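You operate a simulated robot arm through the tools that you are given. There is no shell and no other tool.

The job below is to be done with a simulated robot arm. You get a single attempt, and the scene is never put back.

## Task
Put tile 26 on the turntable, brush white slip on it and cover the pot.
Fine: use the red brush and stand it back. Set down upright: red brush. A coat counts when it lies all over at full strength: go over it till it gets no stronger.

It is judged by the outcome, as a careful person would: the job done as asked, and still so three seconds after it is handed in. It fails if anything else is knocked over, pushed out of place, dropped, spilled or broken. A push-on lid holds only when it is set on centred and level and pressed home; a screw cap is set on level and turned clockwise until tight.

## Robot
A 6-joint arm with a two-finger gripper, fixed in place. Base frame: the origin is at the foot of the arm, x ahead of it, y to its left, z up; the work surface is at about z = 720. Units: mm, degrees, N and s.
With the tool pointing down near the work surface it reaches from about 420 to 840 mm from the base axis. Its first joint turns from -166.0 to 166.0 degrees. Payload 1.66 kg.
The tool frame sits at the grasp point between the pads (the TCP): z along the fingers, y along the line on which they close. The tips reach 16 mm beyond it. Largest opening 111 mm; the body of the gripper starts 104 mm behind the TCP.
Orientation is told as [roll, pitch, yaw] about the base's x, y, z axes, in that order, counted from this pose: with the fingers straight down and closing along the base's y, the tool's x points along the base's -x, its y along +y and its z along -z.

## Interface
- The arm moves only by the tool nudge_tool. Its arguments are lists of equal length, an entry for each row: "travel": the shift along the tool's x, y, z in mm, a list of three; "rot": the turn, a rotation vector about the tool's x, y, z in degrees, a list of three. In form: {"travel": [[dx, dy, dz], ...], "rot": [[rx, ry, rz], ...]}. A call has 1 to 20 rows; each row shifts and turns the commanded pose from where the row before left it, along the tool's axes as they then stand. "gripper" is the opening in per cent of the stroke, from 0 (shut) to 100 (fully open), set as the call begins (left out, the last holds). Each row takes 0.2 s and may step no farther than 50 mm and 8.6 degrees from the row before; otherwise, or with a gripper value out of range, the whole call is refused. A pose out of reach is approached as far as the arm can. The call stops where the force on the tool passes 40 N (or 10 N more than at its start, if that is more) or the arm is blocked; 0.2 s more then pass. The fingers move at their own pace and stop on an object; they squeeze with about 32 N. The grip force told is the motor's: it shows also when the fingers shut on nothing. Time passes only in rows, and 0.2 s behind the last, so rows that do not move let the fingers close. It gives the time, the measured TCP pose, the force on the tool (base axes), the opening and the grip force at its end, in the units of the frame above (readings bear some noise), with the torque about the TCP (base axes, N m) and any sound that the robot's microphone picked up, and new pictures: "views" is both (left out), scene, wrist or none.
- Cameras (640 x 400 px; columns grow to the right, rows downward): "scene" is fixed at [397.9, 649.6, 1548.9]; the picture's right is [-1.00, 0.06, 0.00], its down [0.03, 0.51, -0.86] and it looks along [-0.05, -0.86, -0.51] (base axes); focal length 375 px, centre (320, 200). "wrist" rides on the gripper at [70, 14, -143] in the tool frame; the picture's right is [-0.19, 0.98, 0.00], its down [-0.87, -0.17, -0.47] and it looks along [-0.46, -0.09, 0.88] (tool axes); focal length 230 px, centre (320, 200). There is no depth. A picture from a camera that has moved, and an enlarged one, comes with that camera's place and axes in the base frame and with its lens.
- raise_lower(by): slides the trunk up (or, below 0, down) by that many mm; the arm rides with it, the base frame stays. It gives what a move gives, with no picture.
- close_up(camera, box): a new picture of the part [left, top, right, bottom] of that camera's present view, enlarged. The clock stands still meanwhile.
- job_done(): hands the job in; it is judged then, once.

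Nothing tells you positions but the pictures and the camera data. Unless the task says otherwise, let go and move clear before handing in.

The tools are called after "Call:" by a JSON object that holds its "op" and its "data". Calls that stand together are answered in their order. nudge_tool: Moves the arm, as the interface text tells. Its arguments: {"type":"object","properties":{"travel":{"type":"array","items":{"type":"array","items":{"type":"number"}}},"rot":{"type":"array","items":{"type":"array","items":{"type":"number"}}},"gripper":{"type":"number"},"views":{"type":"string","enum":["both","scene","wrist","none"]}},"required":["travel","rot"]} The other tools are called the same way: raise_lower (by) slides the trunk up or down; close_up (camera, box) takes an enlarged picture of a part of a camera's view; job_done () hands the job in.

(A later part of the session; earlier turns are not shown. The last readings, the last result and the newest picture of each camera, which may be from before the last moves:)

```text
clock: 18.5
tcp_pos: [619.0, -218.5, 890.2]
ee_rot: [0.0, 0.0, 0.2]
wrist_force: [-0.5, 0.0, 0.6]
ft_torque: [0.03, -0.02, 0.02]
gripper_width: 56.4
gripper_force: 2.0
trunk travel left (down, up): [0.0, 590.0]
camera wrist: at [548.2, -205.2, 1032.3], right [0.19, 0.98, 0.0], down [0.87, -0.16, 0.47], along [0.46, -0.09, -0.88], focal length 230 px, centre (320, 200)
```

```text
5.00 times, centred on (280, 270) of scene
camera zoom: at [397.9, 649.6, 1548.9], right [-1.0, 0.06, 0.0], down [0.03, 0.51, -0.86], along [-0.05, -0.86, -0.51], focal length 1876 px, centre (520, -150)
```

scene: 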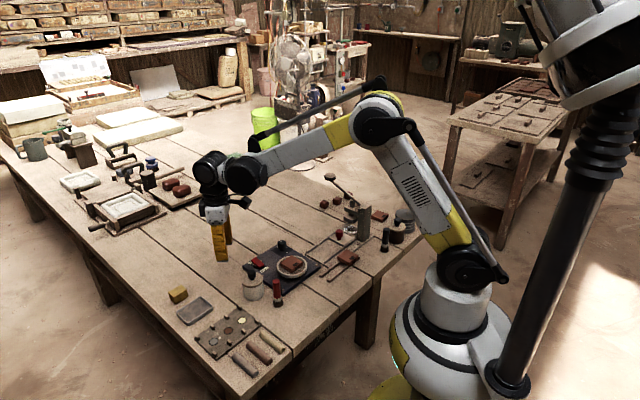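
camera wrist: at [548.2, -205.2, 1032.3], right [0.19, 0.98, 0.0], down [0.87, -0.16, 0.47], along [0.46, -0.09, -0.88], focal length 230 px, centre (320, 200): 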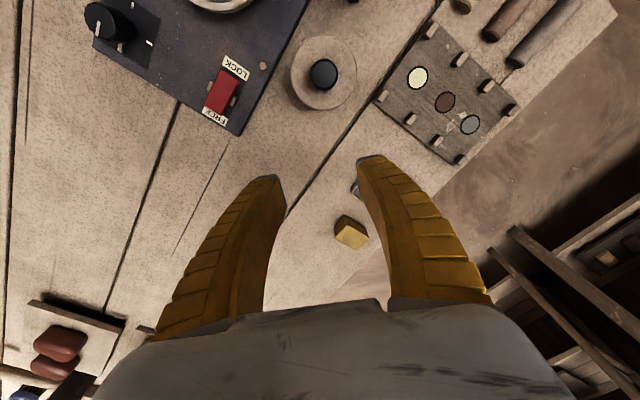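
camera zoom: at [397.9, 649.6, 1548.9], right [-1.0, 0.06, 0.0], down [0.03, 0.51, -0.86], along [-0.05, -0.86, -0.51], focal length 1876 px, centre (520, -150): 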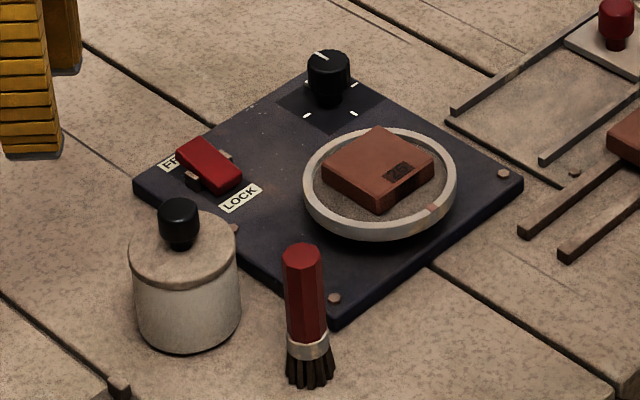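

Pot centre is ≈ (546.4, -201) and its lid has a black knob with its top at about z 808. I move over it and descend to grip the knob.

Call:
{"op": "nudge_tool", "data": {"travel": [[36.3, 8.8, 0], [36.3, 8.7, 0], [0, 0, 30], [0, 0, 30], [0, 0, 0]], "rot": [[0, 0, 0], [0, 0, 0], [0, 0, 0], [0, 0, 0], [0, 0, 0]], "gripper": 54}}

Call:
{"op": "close_up", "data": {"camera": "wrist", "box": [250, 120, 400, 240]}}

Call:
{"op": "close_up", "data": {"camera": "scene", "box": [220, 230, 290, 310]}}

```text
clock: 19.7
tcp_pos: [545.1, -200.6, 829.1]
ee_rot: [-0.1, 0.0, 0.0]
wrist_force: [0.0, -0.1, 0.6]
ft_torque: [0.02, 0.03, 0.01]
gripper_width: 61.7
gripper_force: 1.4
trunk travel left (down, up): [0.0, 590.0]
camera wrist: at [476.1, -188.0, 971.1], right [0.19, 0.98, 0.0], down [0.87, -0.17, 0.47], along [0.46, -0.09, -0.88], focal length 230 px, centre (320, 200)
```

scene: 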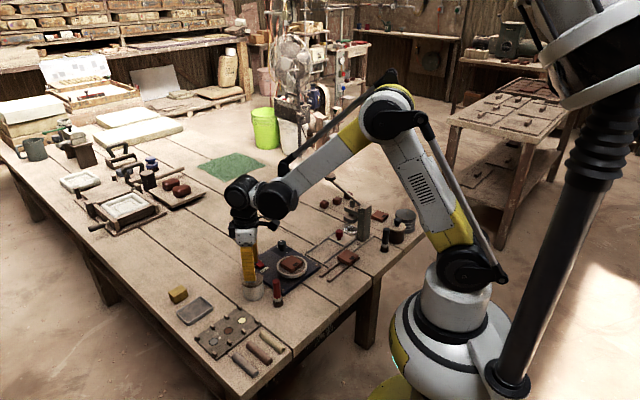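
wrist: 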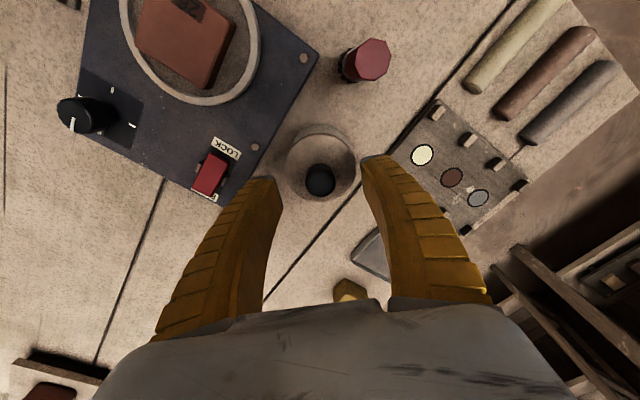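

```text
3.33 times, centred on (325, 180) of wrist
camera zoom: at [476.1, -188.0, 971.1], right [0.19, 0.98, 0.0], down [0.87, -0.17, 0.47], along [0.46, -0.09, -0.88], focal length 767 px, centre (303, 267)
```

zoom: 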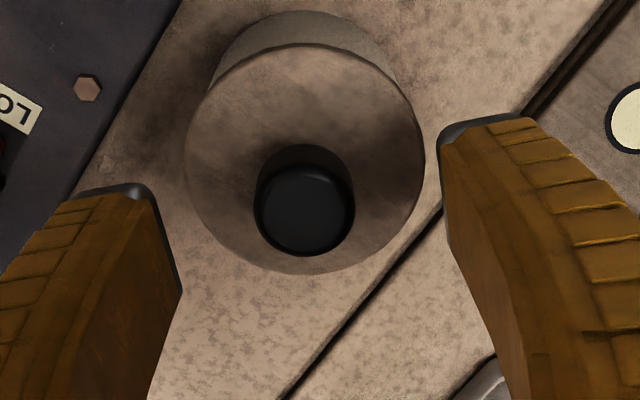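

```text
5.00 times, centred on (255, 270) of scene
camera zoom: at [397.9, 649.6, 1548.9], right [-1.0, 0.06, 0.0], down [0.03, 0.51, -0.86], along [-0.05, -0.86, -0.51], focal length 1876 px, centre (645, -150)
```

zoom: 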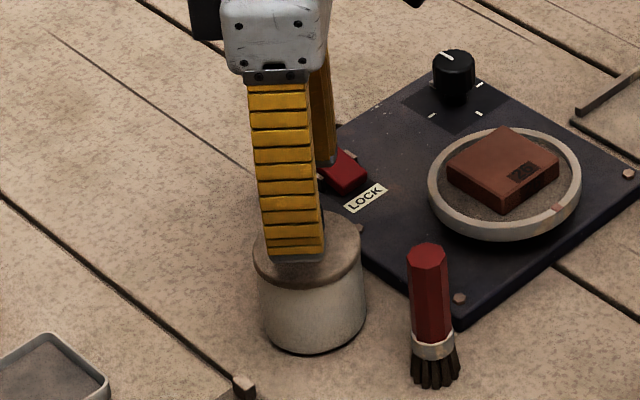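

Knob top is z≈808 and lid surface ≈778; I go down to TCP z 799 and close.

Call:
{"op": "nudge_tool", "data": {"travel": [[-1, -0.4, 15], [0, 0, 10], [0, 0, 4.5], [0, 0, 0]], "rot": [[0, 0, 0], [0, 0, 0], [0, 0, 0], [0, 0, 0]], "views": "wrist"}}

Call:
{"op": "close_up", "data": {"camera": "scene", "box": [220, 230, 290, 310]}}

```text
clock: 20.7
tcp_pos: [547.1, -201.8, 799.1]
ee_rot: [-0.1, 0.0, 0.0]
wrist_force: [0.3, 0.0, 0.8]
ft_torque: [-0.01, -0.01, 0.01]
gripper_width: 61.9
gripper_force: 1.7
trunk travel left (down, up): [0.0, 590.0]
camera wrist: at [477.2, -188.4, 942.1], right [0.19, 0.98, 0.0], down [0.87, -0.17, 0.47], along [0.46, -0.09, -0.88], focal length 230 px, centre (320, 200)
```

wrist: 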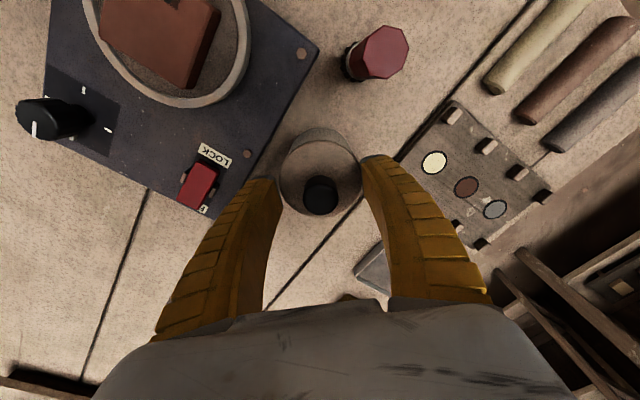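

```text
5.00 times, centred on (255, 270) of scene
camera zoom: at [397.9, 649.6, 1548.9], right [-1.0, 0.06, 0.0], down [0.03, 0.51, -0.86], along [-0.05, -0.86, -0.51], focal length 1876 px, centre (645, -150)
```

zoom: 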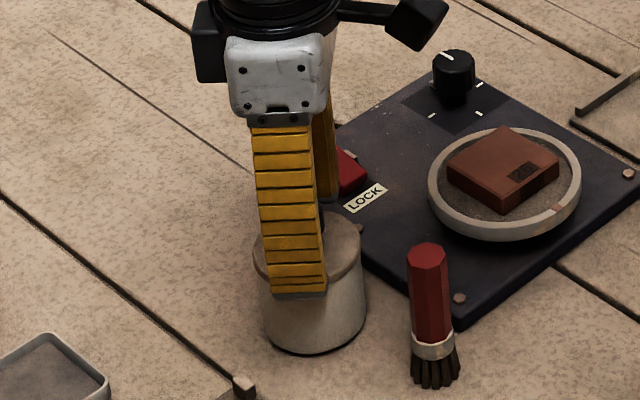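

Call:
{"op": "nudge_tool", "data": {"travel": [[0, 0, 0], [0, 0, 0], [0, 0, 0]], "rot": [[0, 0, 0], [0, 0, 0], [0, 0, 0]], "gripper": 10, "views": "wrist"}}

Call:
{"op": "close_up", "data": {"camera": "scene", "box": [220, 230, 290, 310]}}

```text
clock: 21.5
tcp_pos: [547.7, -201.3, 800.0]
ee_rot: [0.0, 0.0, 0.0]
wrist_force: [-0.5, -0.4, 1.0]
ft_torque: [0.0, 0.01, -0.04]
gripper_width: 16.9
gripper_force: 31.4
trunk travel left (down, up): [0.0, 590.0]
heard: snap
camera wrist: at [477.2, -188.4, 942.2], right [0.19, 0.98, 0.0], down [0.87, -0.17, 0.47], along [0.46, -0.09, -0.88], focal length 230 px, centre (320, 200)
```

wrist: 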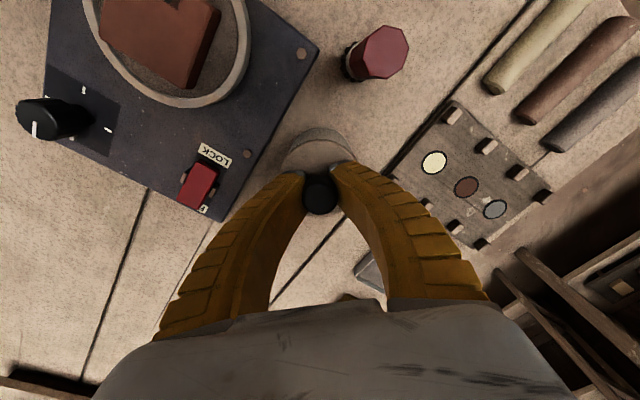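

```text
5.00 times, centred on (255, 270) of scene
camera zoom: at [397.9, 649.6, 1548.9], right [-1.0, 0.06, 0.0], down [0.03, 0.51, -0.86], along [-0.05, -0.86, -0.51], focal length 1876 px, centre (645, -150)
```

zoom: 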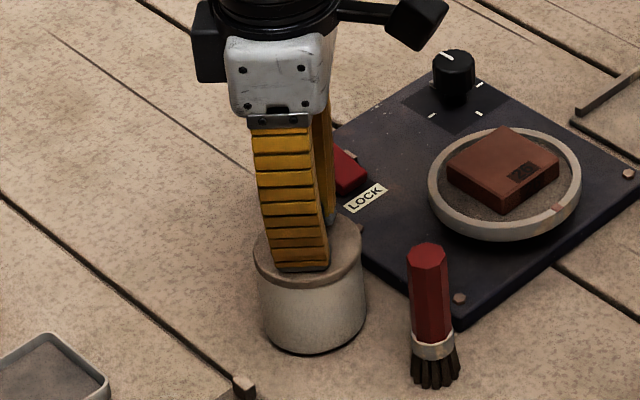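

I heard a snap while closing; I look closely before moving.

Call:
{"op": "close_up", "data": {"camera": "wrist", "box": [270, 110, 370, 220]}}

Call:
{"op": "close_up", "data": {"camera": "scene", "box": [235, 255, 275, 305]}}

```text
3.64 times, centred on (320, 165) of wrist
camera zoom: at [477.2, -188.4, 942.2], right [0.19, 0.98, 0.0], down [0.87, -0.17, 0.47], along [0.46, -0.09, -0.88], focal length 837 px, centre (320, 327)
```

zoom: 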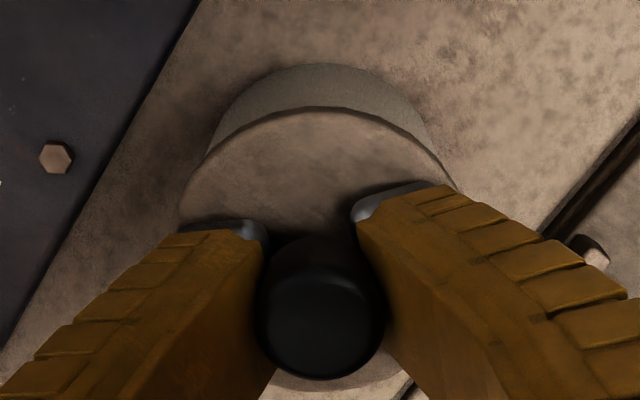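

```text
8.00 times, centred on (255, 280) of scene
camera zoom: at [397.9, 649.6, 1548.9], right [-1.0, 0.06, 0.0], down [0.03, 0.51, -0.86], along [-0.05, -0.86, -0.51], focal length 3001 px, centre (840, -440)
```

zoom: 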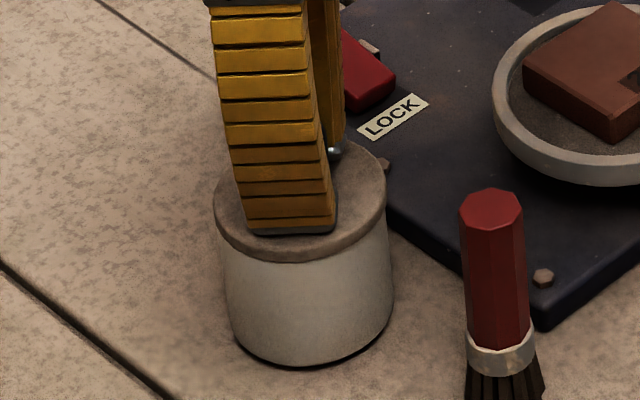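

Nothing looks damaged: the fingers hold the knob below its wider head, and the lid probably popped loose. I lift slowly.

Call:
{"op": "nudge_tool", "data": {"travel": [[0, 0, -2], [0, 0, -3], [0, 0, -5], [0, 0, 0]], "rot": [[0, 0, 0], [0, 0, 0], [0, 0, 0], [0, 0, 0]], "views": "wrist"}}

Call:
{"op": "close_up", "data": {"camera": "scene", "box": [235, 255, 275, 305]}}

```text
clock: 22.5
tcp_pos: [546.6, -201.0, 811.0]
ee_rot: [-0.1, -0.1, 0.1]
wrist_force: [-0.3, -0.4, 0.1]
ft_torque: [-0.01, -0.01, 0.0]
gripper_width: 17.2
gripper_force: 31.7
trunk travel left (down, up): [0.0, 590.0]
camera wrist: at [477.1, -187.9, 953.2], right [0.19, 0.98, 0.0], down [0.87, -0.17, 0.47], along [0.46, -0.09, -0.88], focal length 230 px, centre (320, 200)
```

wrist: 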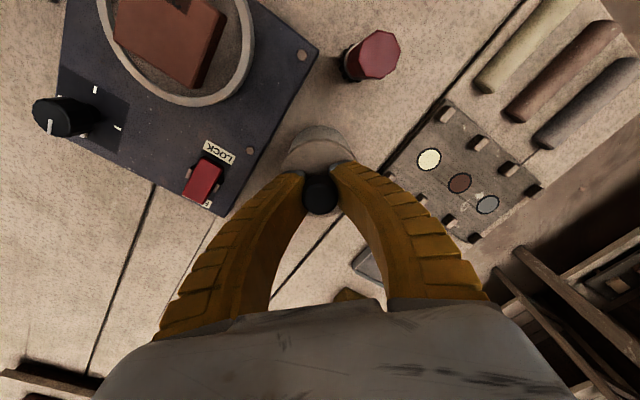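

```text
8.00 times, centred on (255, 280) of scene
camera zoom: at [397.9, 649.6, 1548.9], right [-1.0, 0.06, 0.0], down [0.03, 0.51, -0.86], along [-0.05, -0.86, -0.51], focal length 3001 px, centre (840, -440)
```

zoom: 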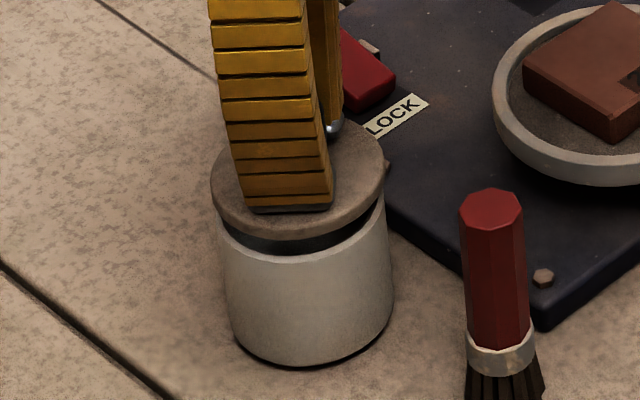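

The lid comes away cleanly. I carry it to a free patch of table at about (640, -290).

Call:
{"op": "nudge_tool", "data": {"travel": [[0, 0, -25], [0, 0, -25], [-31.1, -29.6, 0], [-31.1, -29.6, 0], [-31.1, -29.6, 0], [0, 0, 25], [0, 0, 25], [0, 0, 30], [0, 0, 0]], "rot": [[0, 0, 0], [0, 0, 0], [0, 0, 0], [0, 0, 0], [0, 0, 0], [0, 0, 0], [0, 0, 0], [0, 0, 0], [0, 0, 0]]}}

Call:
{"op": "close_up", "data": {"camera": "scene", "box": [200, 210, 280, 290]}}

Call:
{"op": "close_up", "data": {"camera": "wrist", "box": [320, 0, 450, 130]}}

```text
clock: 24.5
tcp_pos: [639.5, -289.9, 779.8]
ee_rot: [0.0, 0.0, 0.0]
wrist_force: [-0.2, -0.9, -0.4]
ft_torque: [0.0, 0.01, 0.0]
gripper_width: 17.0
gripper_force: 32.0
trunk travel left (down, up): [0.0, 590.0]
camera wrist: at [569.8, -277.3, 922.1], right [0.19, 0.98, 0.0], down [0.87, -0.17, 0.47], along [0.46, -0.09, -0.88], focal length 230 px, centre (320, 200)
```

scene: 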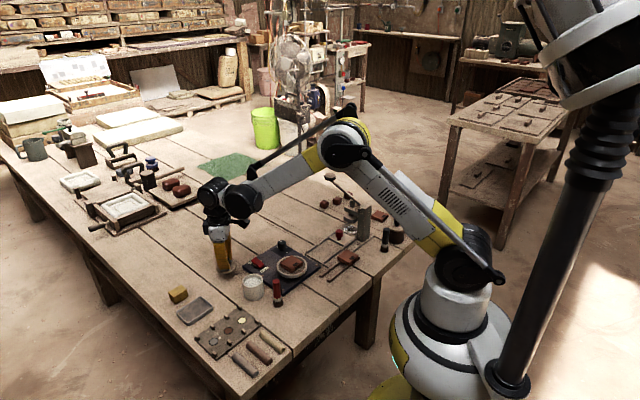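
wrist: 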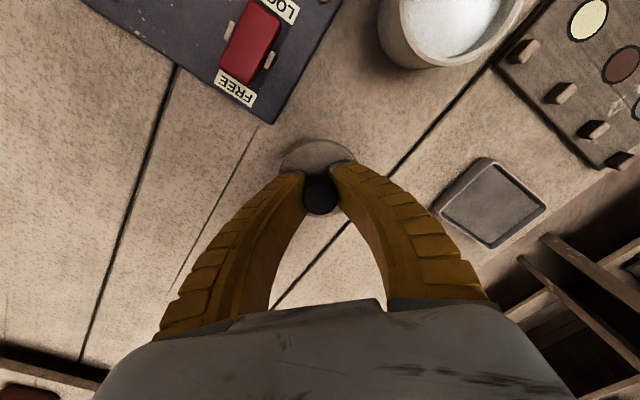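

```text
5.00 times, centred on (240, 250) of scene
camera zoom: at [397.9, 649.6, 1548.9], right [-1.0, 0.06, 0.0], down [0.03, 0.51, -0.86], along [-0.05, -0.86, -0.51], focal length 1876 px, centre (720, -50)
```

zoom: 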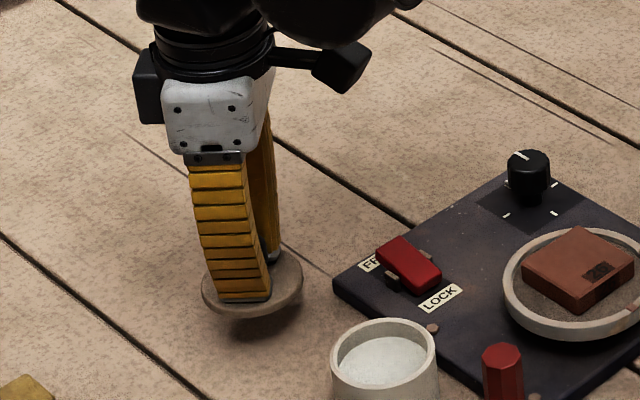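

```text
3.08 times, centred on (385, 65) of wrist
camera zoom: at [569.8, -277.3, 922.1], right [0.19, 0.98, 0.0], down [0.87, -0.17, 0.47], along [0.46, -0.09, -0.88], focal length 708 px, centre (120, 615)
```

zoom: 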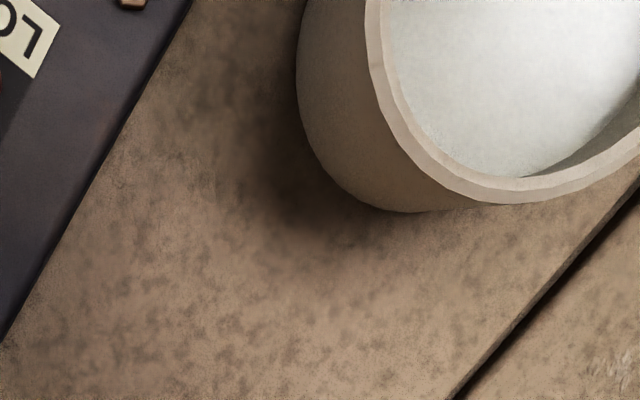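

White slip is confirmed in the pot. I lower the lid to the table in small steps.

Call:
{"op": "nudge_tool", "data": {"travel": [[0, 0, 8], [0, 0, 4], [0, 0, 0]], "rot": [[0, 0, 0], [0, 0, 0], [0, 0, 0]], "views": "scene"}}

Call:
{"op": "close_up", "data": {"camera": "scene", "box": [210, 250, 250, 290]}}

```text
clock: 25.3
tcp_pos: [639.9, -291.1, 769.1]
ee_rot: [0.0, 0.0, 0.0]
wrist_force: [0.1, 0.7, -1.1]
ft_torque: [-0.02, 0.0, -0.02]
gripper_width: 16.4
gripper_force: 32.4
trunk travel left (down, up): [0.0, 590.0]
```

scene: 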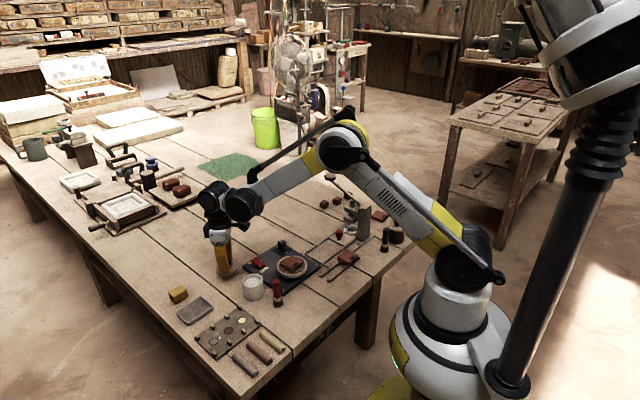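

```text
10.00 times, centred on (230, 270) of scene
camera zoom: at [397.9, 649.6, 1548.9], right [-1.0, 0.06, 0.0], down [0.03, 0.51, -0.86], along [-0.05, -0.86, -0.51], focal length 3751 px, centre (1220, -500)
```

zoom: 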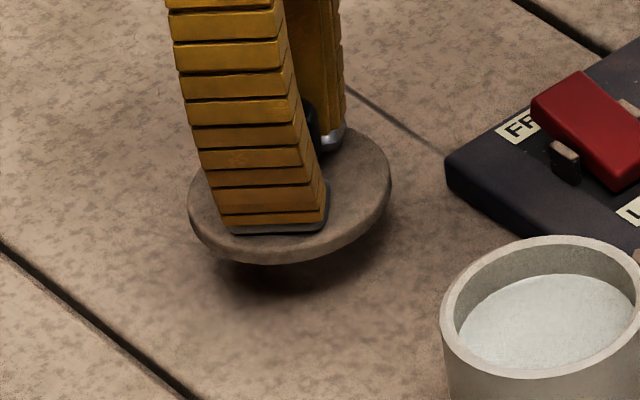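

Call:
{"op": "nudge_tool", "data": {"travel": [[0, 0, 2], [0, 0, 2], [0, 0, 0]], "rot": [[0, 0, 0], [0, 0, 0], [0, 0, 0]], "views": "none"}}

Call:
{"op": "nudge_tool", "data": {"travel": [[0, 0, 2], [0, 0, 0]], "rot": [[0, 0, 0], [0, 0, 0]], "views": "none"}}

Call:
{"op": "nudge_tool", "data": {"travel": [[0, 0, 2], [0, 0, 0]], "rot": [[0, 0, 0], [0, 0, 0]], "views": "scene"}}

```text
clock: 26.1
tcp_pos: [639.2, -290.8, 764.8]
ee_rot: [0.1, -0.1, 0.0]
wrist_force: [0.8, 0.4, -0.3]
ft_torque: [-0.05, -0.01, 0.0]
gripper_width: 16.5
gripper_force: 32.4
trunk travel left (down, up): [0.0, 590.0]
```

```text
clock: 26.7
tcp_pos: [639.6, -289.9, 763.3]
ee_rot: [0.0, 0.0, 0.0]
wrist_force: [-0.3, -0.5, 0.3]
ft_torque: [-0.02, -0.01, -0.01]
gripper_width: 16.3
gripper_force: 31.9
trunk travel left (down, up): [0.0, 590.0]
```

```text
clock: 27.3
tcp_pos: [639.5, -291.3, 760.8]
ee_rot: [0.1, 0.0, 0.0]
wrist_force: [0.4, -0.1, 0.4]
ft_torque: [-0.01, 0.02, 0.0]
gripper_width: 16.1
gripper_force: 31.7
trunk travel left (down, up): [0.0, 590.0]
```

scene: 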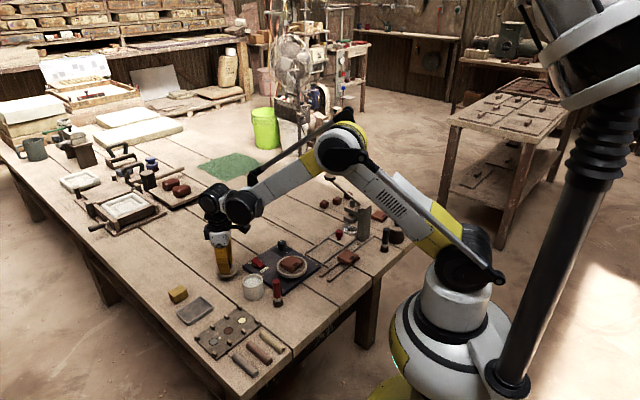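

Call:
{"op": "nudge_tool", "data": {"travel": [[0, 0, 2], [0, 0, 0]], "rot": [[0, 0, 0], [0, 0, 0]], "views": "none"}}

Call:
{"op": "close_up", "data": {"camera": "scene", "box": [205, 245, 245, 285]}}

```text
clock: 27.9
tcp_pos: [639.7, -289.7, 758.4]
ee_rot: [0.0, 0.0, 0.0]
wrist_force: [0.3, 0.9, 0.4]
ft_torque: [0.0, 0.01, -0.07]
gripper_width: 16.2
gripper_force: 31.9
trunk travel left (down, up): [0.0, 590.0]
```

```text
10.00 times, centred on (225, 265) of scene
camera zoom: at [397.9, 649.6, 1548.9], right [-1.0, 0.06, 0.0], down [0.03, 0.51, -0.86], along [-0.05, -0.86, -0.51], focal length 3751 px, centre (1270, -450)
```

zoom: 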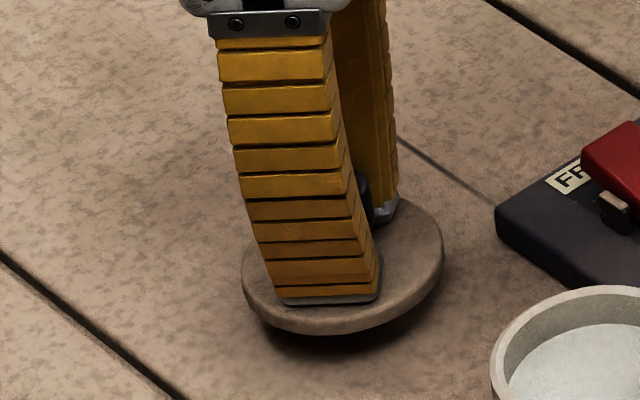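

Call:
{"op": "nudge_tool", "data": {"travel": [[0, 0, 2], [0, 0, 0]], "rot": [[0, 0, 0], [0, 0, 0]], "views": "none"}}

Call:
{"op": "nudge_tool", "data": {"travel": [[0, 0, 2], [0, 0, 0]], "rot": [[0, 0, 0], [0, 0, 0]], "views": "none"}}

Call:
{"op": "close_up", "data": {"camera": "scene", "box": [205, 245, 245, 285]}}

```text
clock: 28.5
tcp_pos: [639.0, -290.6, 757.5]
ee_rot: [0.0, 0.1, 0.0]
wrist_force: [-0.2, 0.3, -0.1]
ft_torque: [-0.02, 0.01, -0.02]
gripper_width: 16.2
gripper_force: 32.1
trunk travel left (down, up): [0.0, 590.0]
```

```text
clock: 29.1
tcp_pos: [637.4, -292.0, 755.2]
ee_rot: [0.0, 0.0, 0.0]
wrist_force: [-0.1, 0.0, -0.3]
ft_torque: [0.02, 0.02, 0.01]
gripper_width: 16.2
gripper_force: 32.1
trunk travel left (down, up): [0.0, 590.0]
```

```text
10.00 times, centred on (225, 265) of scene
camera zoom: at [397.9, 649.6, 1548.9], right [-1.0, 0.06, 0.0], down [0.03, 0.51, -0.86], along [-0.05, -0.86, -0.51], focal length 3751 px, centre (1270, -450)
```

zoom: 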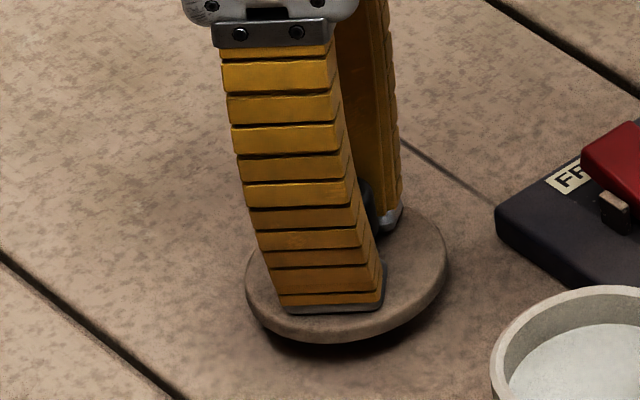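

Call:
{"op": "nudge_tool", "data": {"travel": [[0, 0, 2], [0, 0, 0]], "rot": [[0, 0, 0], [0, 0, 0]], "views": "none"}}

Call:
{"op": "nudge_tool", "data": {"travel": [[0, 0, 1.5], [0, 0, 0]], "rot": [[0, 0, 0], [0, 0, 0]], "views": "none"}}

Call:
{"op": "nudge_tool", "data": {"travel": [[0, 0, 1.5], [0, 0, 0]], "rot": [[0, 0, 0], [0, 0, 0]], "views": "none"}}

Call:
{"op": "close_up", "data": {"camera": "scene", "box": [205, 245, 245, 285]}}

```text
clock: 29.7
tcp_pos: [639.9, -289.7, 753.5]
ee_rot: [0.0, 0.0, 0.0]
wrist_force: [-1.2, -1.0, -0.4]
ft_torque: [0.02, 0.01, -0.02]
gripper_width: 16.2
gripper_force: 32.1
trunk travel left (down, up): [0.0, 590.0]
```

```text
clock: 30.3
tcp_pos: [639.8, -291.7, 752.3]
ee_rot: [0.0, 0.0, 0.0]
wrist_force: [0.0, -0.1, 0.2]
ft_torque: [0.01, 0.0, 0.01]
gripper_width: 16.0
gripper_force: 32.5
trunk travel left (down, up): [0.0, 590.0]
```

```text
clock: 30.9
tcp_pos: [639.1, -290.2, 749.7]
ee_rot: [0.0, 0.0, 0.0]
wrist_force: [1.0, -0.8, -1.2]
ft_torque: [0.02, 0.02, 0.0]
gripper_width: 16.0
gripper_force: 32.1
trunk travel left (down, up): [0.0, 590.0]
```

```text
10.00 times, centred on (225, 265) of scene
camera zoom: at [397.9, 649.6, 1548.9], right [-1.0, 0.06, 0.0], down [0.03, 0.51, -0.86], along [-0.05, -0.86, -0.51], focal length 3751 px, centre (1270, -450)
```

zoom: 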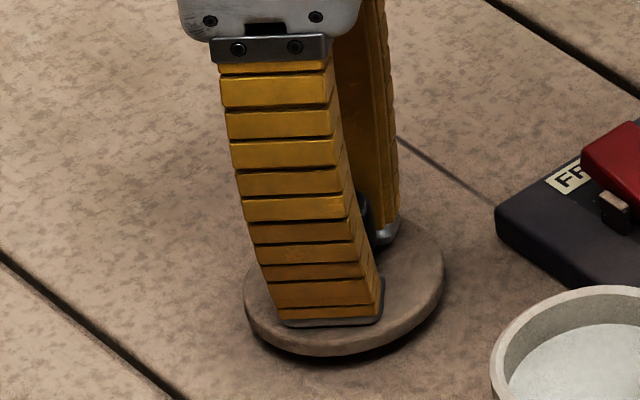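

Call:
{"op": "nudge_tool", "data": {"travel": [[0, 0, 1.5], [0, 0, 0]], "rot": [[0, 0, 0], [0, 0, 0]], "views": "none"}}

Call:
{"op": "nudge_tool", "data": {"travel": [[0, 0, 1.5], [0, 0, 0]], "rot": [[0, 0, 0], [0, 0, 0]], "views": "none"}}

Call:
{"op": "nudge_tool", "data": {"travel": [[0, 0, 1.5], [0, 0, 0]], "rot": [[0, 0, 0], [0, 0, 0]], "views": "none"}}

Call:
{"op": "close_up", "data": {"camera": "scene", "box": [205, 245, 245, 285]}}

```text
clock: 31.5
tcp_pos: [640.8, -289.6, 748.4]
ee_rot: [0.1, -0.1, 0.0]
wrist_force: [-1.4, 0.6, -1.2]
ft_torque: [-0.01, -0.03, 0.01]
gripper_width: 15.8
gripper_force: 31.6
trunk travel left (down, up): [0.0, 590.0]
```

```text
clock: 32.1
tcp_pos: [639.5, -290.3, 745.8]
ee_rot: [0.0, 0.0, -0.1]
wrist_force: [0.4, -0.4, -0.3]
ft_torque: [-0.01, 0.01, -0.02]
gripper_width: 15.8
gripper_force: 32.2
trunk travel left (down, up): [0.0, 590.0]
```

```text
clock: 32.7
tcp_pos: [640.4, -290.6, 744.6]
ee_rot: [0.1, 0.0, 0.1]
wrist_force: [1.9, -0.2, 2.7]
ft_torque: [-0.03, 0.0, 0.0]
gripper_width: 16.0
gripper_force: 32.2
trunk travel left (down, up): [0.0, 590.0]
```

```text
10.00 times, centred on (225, 265) of scene
camera zoom: at [397.9, 649.6, 1548.9], right [-1.0, 0.06, 0.0], down [0.03, 0.51, -0.86], along [-0.05, -0.86, -0.51], focal length 3751 px, centre (1270, -450)
```

zoom: 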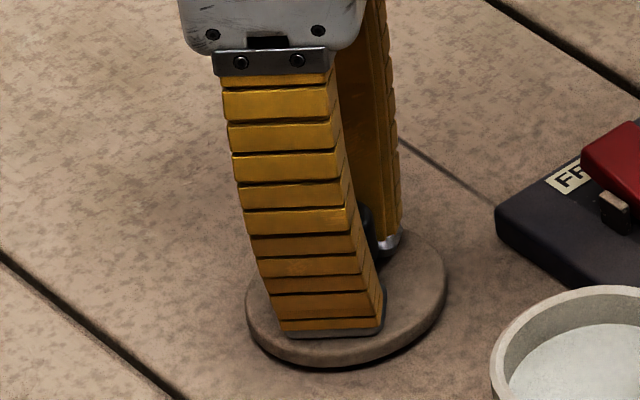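

The lid touches the table. I release it and rise.

Call:
{"op": "nudge_tool", "data": {"travel": [[0, 0, 0], [0, 0, 0], [0, 0, 0]], "rot": [[0, 0, 0], [0, 0, 0], [0, 0, 0]], "gripper": 50, "views": "wrist"}}

Call:
{"op": "close_up", "data": {"camera": "scene", "box": [205, 245, 245, 285]}}

Call:
{"op": "close_up", "data": {"camera": "wrist", "box": [250, 120, 400, 240]}}

```text
clock: 33.5
tcp_pos: [641.8, -289.2, 745.4]
ee_rot: [0.0, 0.0, 0.0]
wrist_force: [-0.9, -0.5, 1.2]
ft_torque: [-0.04, -0.03, 0.04]
gripper_width: 57.8
gripper_force: 1.8
trunk travel left (down, up): [0.0, 590.0]
camera wrist: at [570.0, -276.8, 887.4], right [0.19, 0.98, 0.0], down [0.87, -0.17, 0.47], along [0.46, -0.09, -0.88], focal length 230 px, centre (320, 200)
```

wrist: 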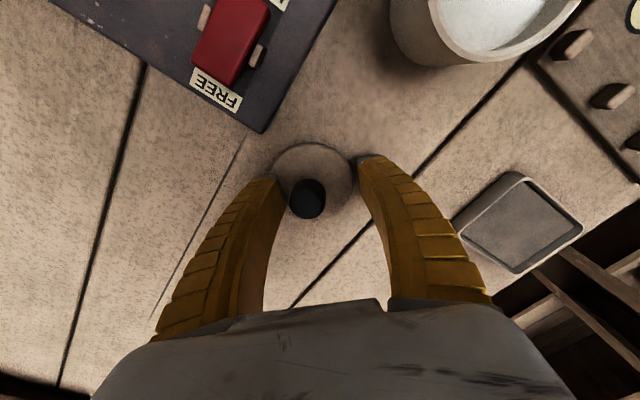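

```text
10.00 times, centred on (225, 265) of scene
camera zoom: at [397.9, 649.6, 1548.9], right [-1.0, 0.06, 0.0], down [0.03, 0.51, -0.86], along [-0.05, -0.86, -0.51], focal length 3751 px, centre (1270, -450)
```

zoom: 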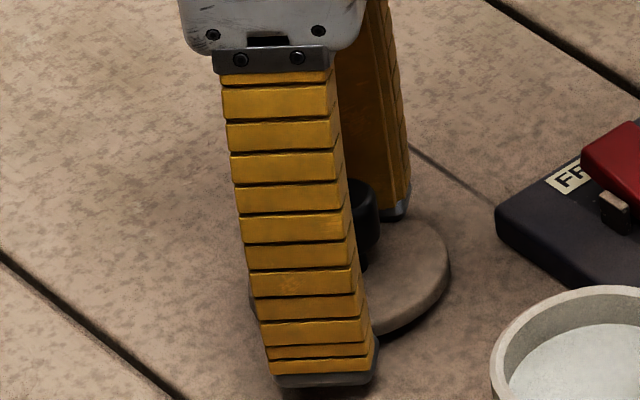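

```text
3.33 times, centred on (325, 180) of wrist
camera zoom: at [570.0, -276.8, 887.4], right [0.19, 0.98, 0.0], down [0.87, -0.17, 0.47], along [0.46, -0.09, -0.88], focal length 767 px, centre (303, 267)
```

zoom: 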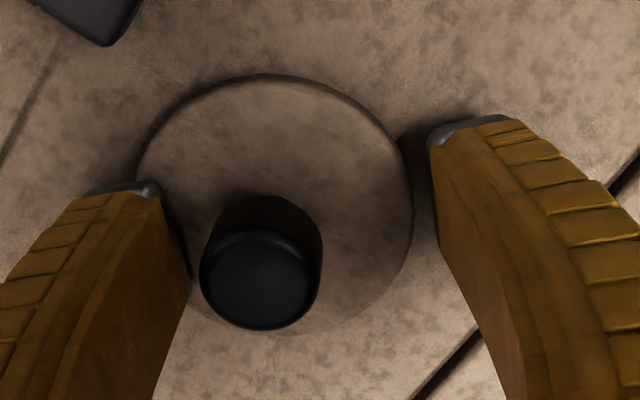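

Call:
{"op": "nudge_tool", "data": {"travel": [[0, 0, -10], [0, 0, -40], [0, 0, -40], [0, 0, -40], [0, 0, 0]], "rot": [[0, 0, 0], [0, 0, 0], [0, 0, 0], [0, 0, 0], [0, 0, 0]]}}

Call:
{"op": "close_up", "data": {"camera": "scene", "box": [205, 245, 245, 285]}}

Call:
{"op": "close_up", "data": {"camera": "wrist", "box": [250, 100, 380, 220]}}

```text
clock: 34.7
tcp_pos: [639.2, -291.0, 875.6]
ee_rot: [0.0, 0.0, 0.1]
wrist_force: [-0.1, 0.0, -0.1]
ft_torque: [-0.04, 0.05, -0.01]
gripper_width: 57.5
gripper_force: 1.4
trunk travel left (down, up): [0.0, 590.0]
camera wrist: at [568.8, -277.8, 1018.5], right [0.19, 0.98, 0.0], down [0.87, -0.17, 0.47], along [0.46, -0.09, -0.88], focal length 230 px, centre (320, 200)
```

scene: 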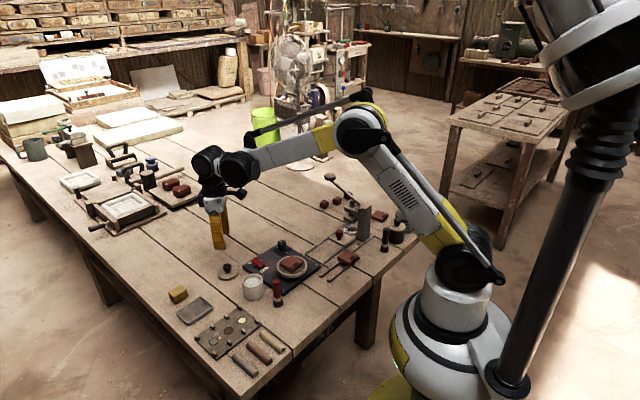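
wrist: 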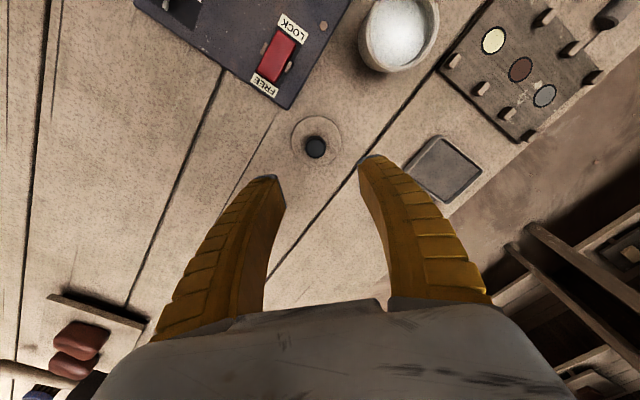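

```text
10.00 times, centred on (225, 265) of scene
camera zoom: at [397.9, 649.6, 1548.9], right [-1.0, 0.06, 0.0], down [0.03, 0.51, -0.86], along [-0.05, -0.86, -0.51], focal length 3751 px, centre (1270, -450)
```

zoom: 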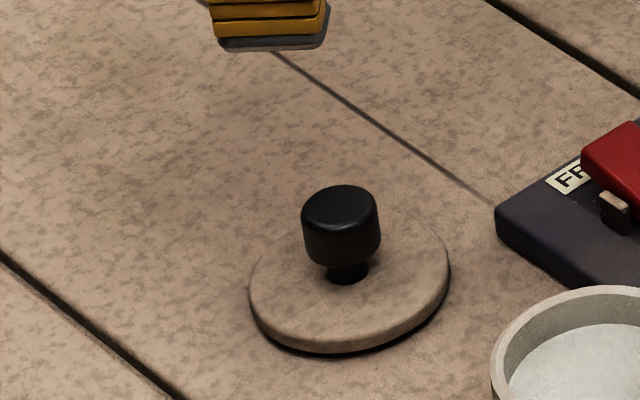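

```text
3.33 times, centred on (315, 160) of wrist
camera zoom: at [568.8, -277.8, 1018.5], right [0.19, 0.98, 0.0], down [0.87, -0.17, 0.47], along [0.46, -0.09, -0.88], focal length 767 px, centre (337, 333)
```

zoom: 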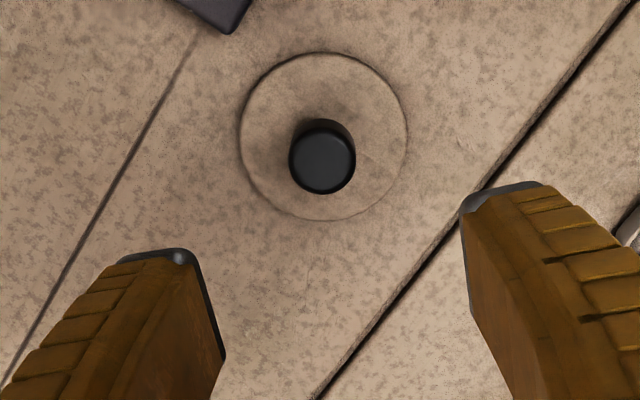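

The lid stands flat at about (639, -296). Now I go above the red brush and look straight down at it.

Call:
{"op": "nudge_tool", "data": {"travel": [[32.8, 26.7, 0], [32.8, 26.7, 0], [32.8, 26.7, 0], [32.8, 26.7, 0], [32.8, 26.7, 0], [0, 0, 0]], "rot": [[0, 0, 0], [0, 0, 0], [0, 0, 0], [0, 0, 0], [0, 0, 0], [0, 0, 0]], "gripper": 50}}

Call:
{"op": "close_up", "data": {"camera": "wrist", "box": [260, 120, 380, 240]}}

Call:
{"op": "close_up", "data": {"camera": "scene", "box": [250, 255, 300, 315]}}

```text
clock: 36.1
tcp_pos: [474.4, -155.9, 875.4]
ee_rot: [0.0, -0.1, 0.0]
wrist_force: [0.2, -0.2, -0.2]
ft_torque: [-0.03, -0.03, -0.04]
gripper_width: 57.8
gripper_force: 1.9
trunk travel left (down, up): [0.0, 590.0]
camera wrist: at [403.8, -143.2, 1017.2], right [0.19, 0.98, 0.0], down [0.87, -0.17, 0.47], along [0.46, -0.09, -0.88], focal length 230 px, centre (320, 200)
```

scene: 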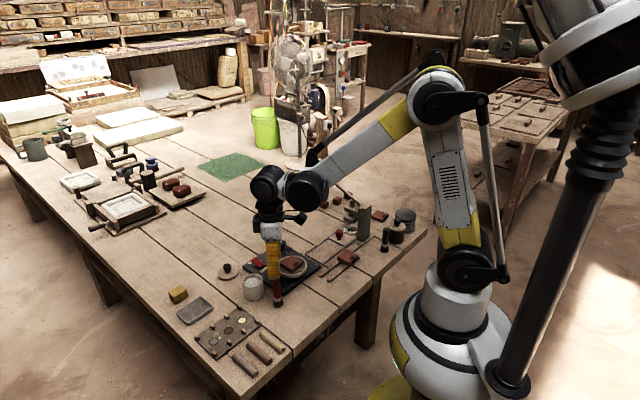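
wrist: 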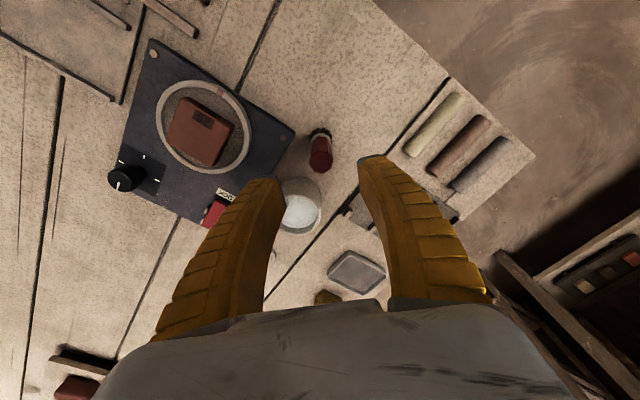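

```text
3.33 times, centred on (320, 180) of wrist
camera zoom: at [403.8, -143.2, 1017.2], right [0.19, 0.98, 0.0], down [0.87, -0.17, 0.47], along [0.46, -0.09, -0.88], focal length 767 px, centre (320, 267)
```

zoom: 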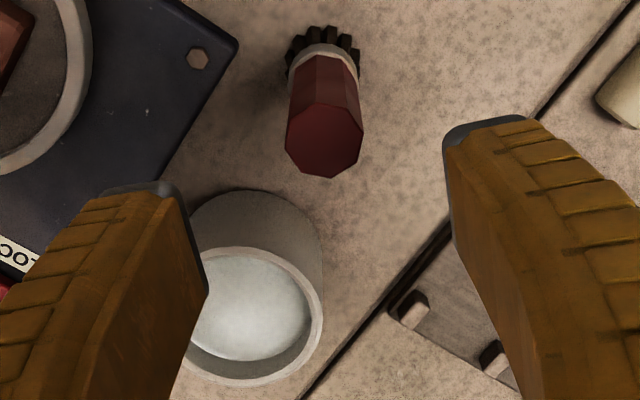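

```text
6.67 times, centred on (275, 285) of scene
camera zoom: at [397.9, 649.6, 1548.9], right [-1.0, 0.06, 0.0], down [0.03, 0.51, -0.86], along [-0.05, -0.86, -0.51], focal length 2501 px, centre (620, -367)
```

zoom: 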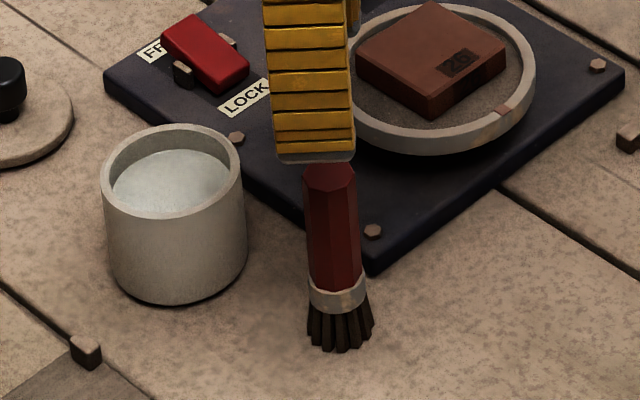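

The brush is centred under the tool. I descend around its handle.

Call:
{"op": "nudge_tool", "data": {"travel": [[0, 1.5, 30], [0, 0, 30], [0, 0, 20], [0, 0, 15], [0, 0, 0]], "rot": [[0, 0, 0], [0, 0, 0], [0, 0, 0], [0, 0, 0], [0, 0, 0]]}}

Call:
{"op": "close_up", "data": {"camera": "wrist", "box": [260, 120, 380, 240]}}

Call:
{"op": "close_up", "data": {"camera": "scene", "box": [250, 255, 300, 315]}}

```text
clock: 37.3
tcp_pos: [478.0, -153.6, 779.7]
ee_rot: [0.1, 0.0, 0.0]
wrist_force: [-0.3, 0.1, -0.3]
ft_torque: [-0.03, 0.01, -0.02]
gripper_width: 57.8
gripper_force: 0.9
trunk travel left (down, up): [0.0, 590.0]
camera wrist: at [407.0, -141.8, 921.7], right [0.19, 0.98, 0.0], down [0.87, -0.17, 0.47], along [0.46, -0.09, -0.88], focal length 230 px, centre (320, 200)
```

scene: 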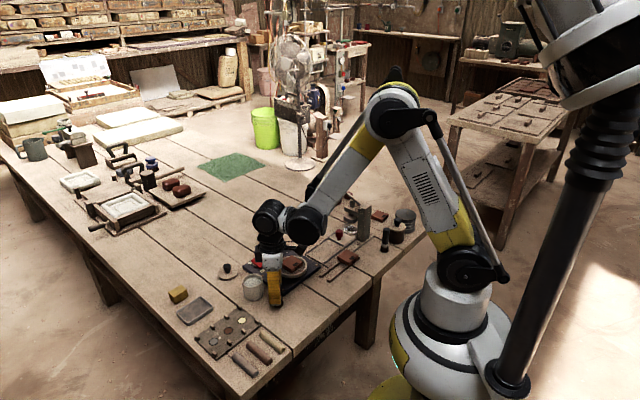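
wrist: 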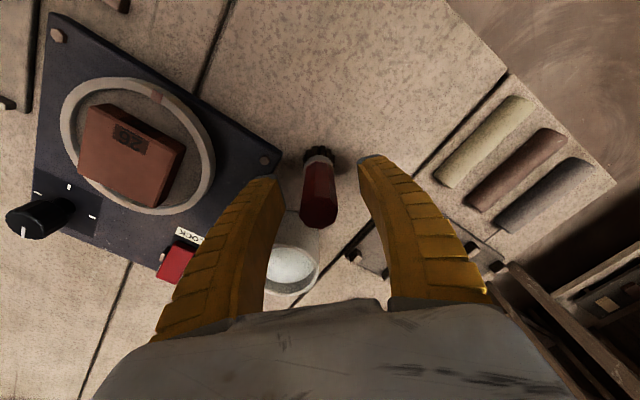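

```text
3.33 times, centred on (320, 180) of wrist
camera zoom: at [407.0, -141.8, 921.7], right [0.19, 0.98, 0.0], down [0.87, -0.17, 0.47], along [0.46, -0.09, -0.88], focal length 767 px, centre (320, 267)
```

zoom: 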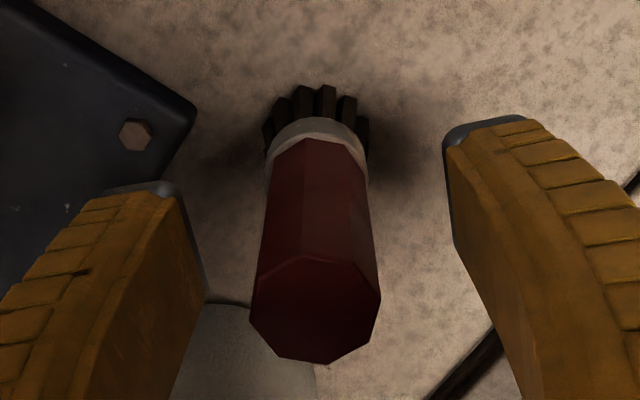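

```text
6.67 times, centred on (275, 285) of scene
camera zoom: at [397.9, 649.6, 1548.9], right [-1.0, 0.06, 0.0], down [0.03, 0.51, -0.86], along [-0.05, -0.86, -0.51], focal length 2501 px, centre (620, -367)
```

zoom: 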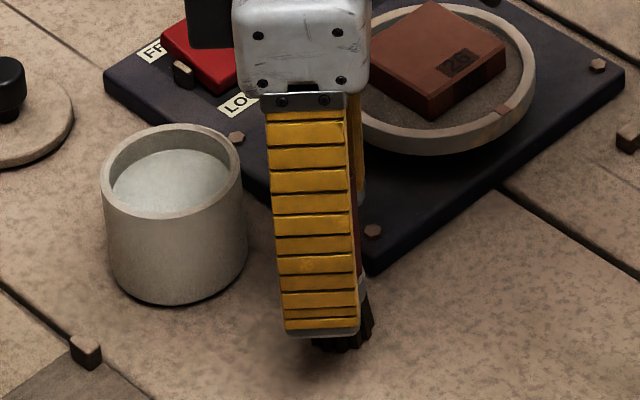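

Call:
{"op": "nudge_tool", "data": {"travel": [[2.5, 0, 0], [0, 0, 0]], "rot": [[0, 0, 0], [0, 0, 0]], "views": "none"}}

Call:
{"op": "nudge_tool", "data": {"travel": [[0, 0, 0], [0, 0, 0], [0, 0, 0]], "rot": [[0, 0, 0], [0, 0, 0], [0, 0, 0]], "gripper": 5, "views": "both"}}

Call:
{"op": "close_up", "data": {"camera": "wrist", "box": [260, 120, 380, 240]}}

```text
clock: 37.9
tcp_pos: [474.4, -155.1, 779.9]
ee_rot: [0.0, 0.0, 0.1]
wrist_force: [0.3, 0.3, -0.7]
ft_torque: [-0.03, 0.0, -0.01]
gripper_width: 57.7
gripper_force: 1.3
trunk travel left (down, up): [0.0, 590.0]
```

```text
clock: 38.7
tcp_pos: [473.2, -155.0, 779.8]
ee_rot: [-0.1, -0.1, 0.0]
wrist_force: [-0.3, 1.1, 1.6]
ft_torque: [0.05, 0.05, -0.01]
gripper_width: 17.1
gripper_force: 31.5
trunk travel left (down, up): [0.0, 590.0]
camera wrist: at [404.3, -141.9, 922.0], right [0.19, 0.98, 0.0], down [0.87, -0.17, 0.47], along [0.46, -0.09, -0.88], focal length 230 px, centre (320, 200)
```

scene: 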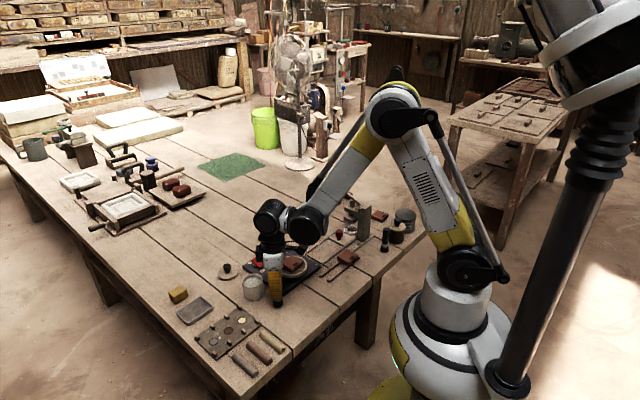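
wrist: 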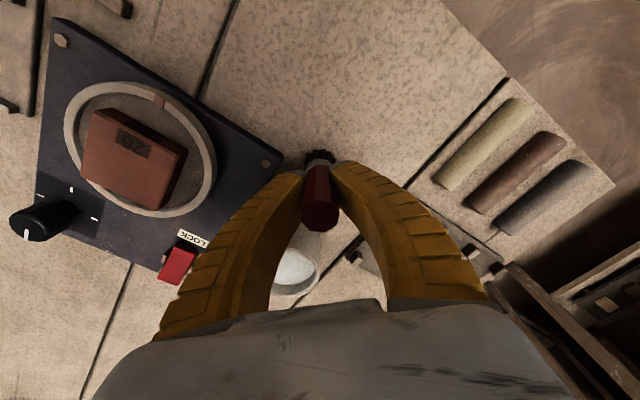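

```text
3.33 times, centred on (320, 180) of wrist
camera zoom: at [404.3, -141.9, 922.0], right [0.19, 0.98, 0.0], down [0.87, -0.17, 0.47], along [0.46, -0.09, -0.88], focal length 767 px, centre (320, 267)
```

zoom: 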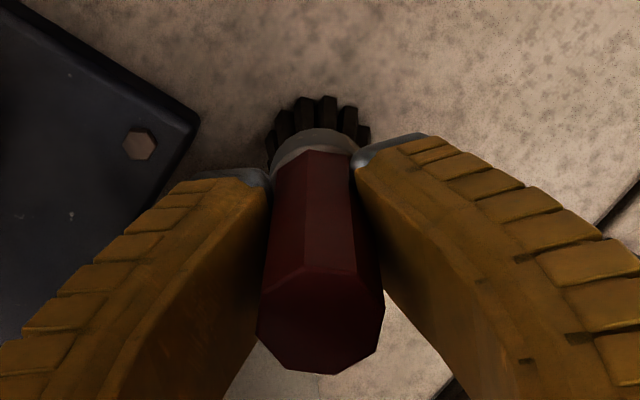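

The brush is gripped. I lift it and carry it above the pot.

Call:
{"op": "nudge_tool", "data": {"travel": [[0, 0, -10], [0, 0, -40], [0, 0, -35], [-24.2, -15.3, 0], [-24.2, -15.3, 0], [-24.2, -15.3, 0], [0, 0, 0]], "rot": [[0, 0, 0], [0, 0, 0], [0, 0, 0], [0, 0, 0], [0, 0, 0], [0, 0, 0], [0, 0, 0]]}}

Call:
{"op": "close_up", "data": {"camera": "wrist", "box": [250, 100, 390, 240]}}

Call:
{"op": "close_up", "data": {"camera": "scene", "box": [220, 235, 290, 305]}}

```text
clock: 40.3
tcp_pos: [546.2, -201.9, 864.7]
ee_rot: [0.0, 0.0, 0.0]
wrist_force: [1.0, -0.1, -1.2]
ft_torque: [0.0, 0.02, 0.02]
gripper_width: 16.4
gripper_force: 31.9
trunk travel left (down, up): [0.0, 590.0]
camera wrist: at [477.0, -188.4, 1006.1], right [0.19, 0.98, 0.0], down [0.87, -0.17, 0.47], along [0.46, -0.09, -0.88], focal length 230 px, centre (320, 200)
```

scene: 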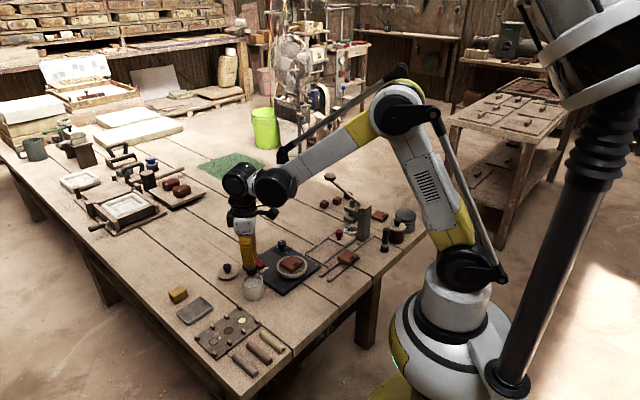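
wrist: 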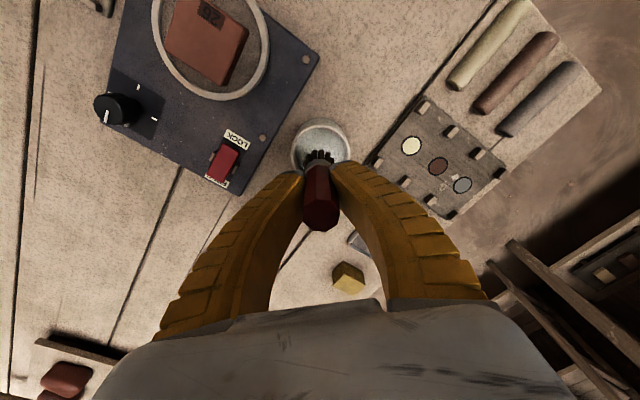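

```text
2.86 times, centred on (320, 170) of wrist
camera zoom: at [477.0, -188.4, 1006.1], right [0.19, 0.98, 0.0], down [0.87, -0.17, 0.47], along [0.46, -0.09, -0.88], focal length 657 px, centre (320, 286)
```

zoom: 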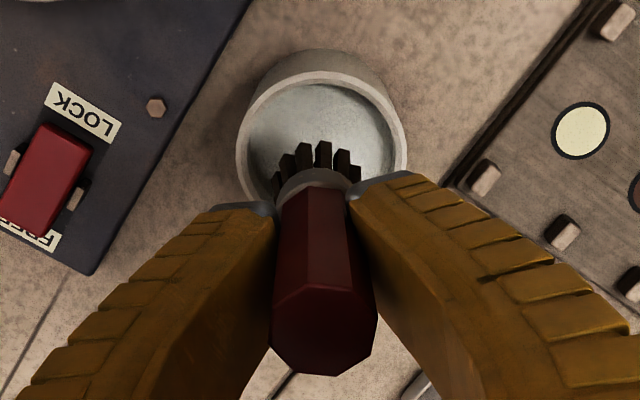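

```text
5.71 times, centred on (255, 270) of scene
camera zoom: at [397.9, 649.6, 1548.9], right [-1.0, 0.06, 0.0], down [0.03, 0.51, -0.86], along [-0.05, -0.86, -0.51], focal length 2143 px, centre (691, -200)
```

zoom: 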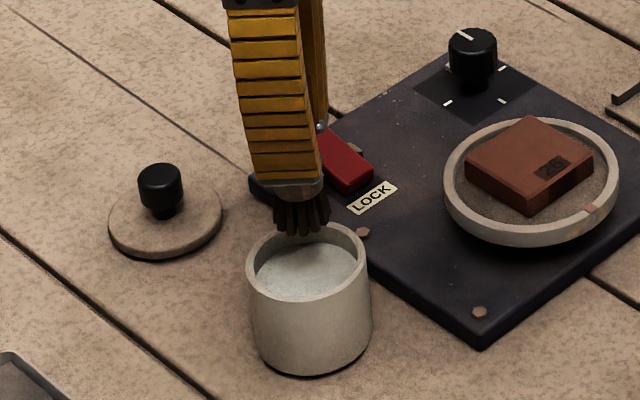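

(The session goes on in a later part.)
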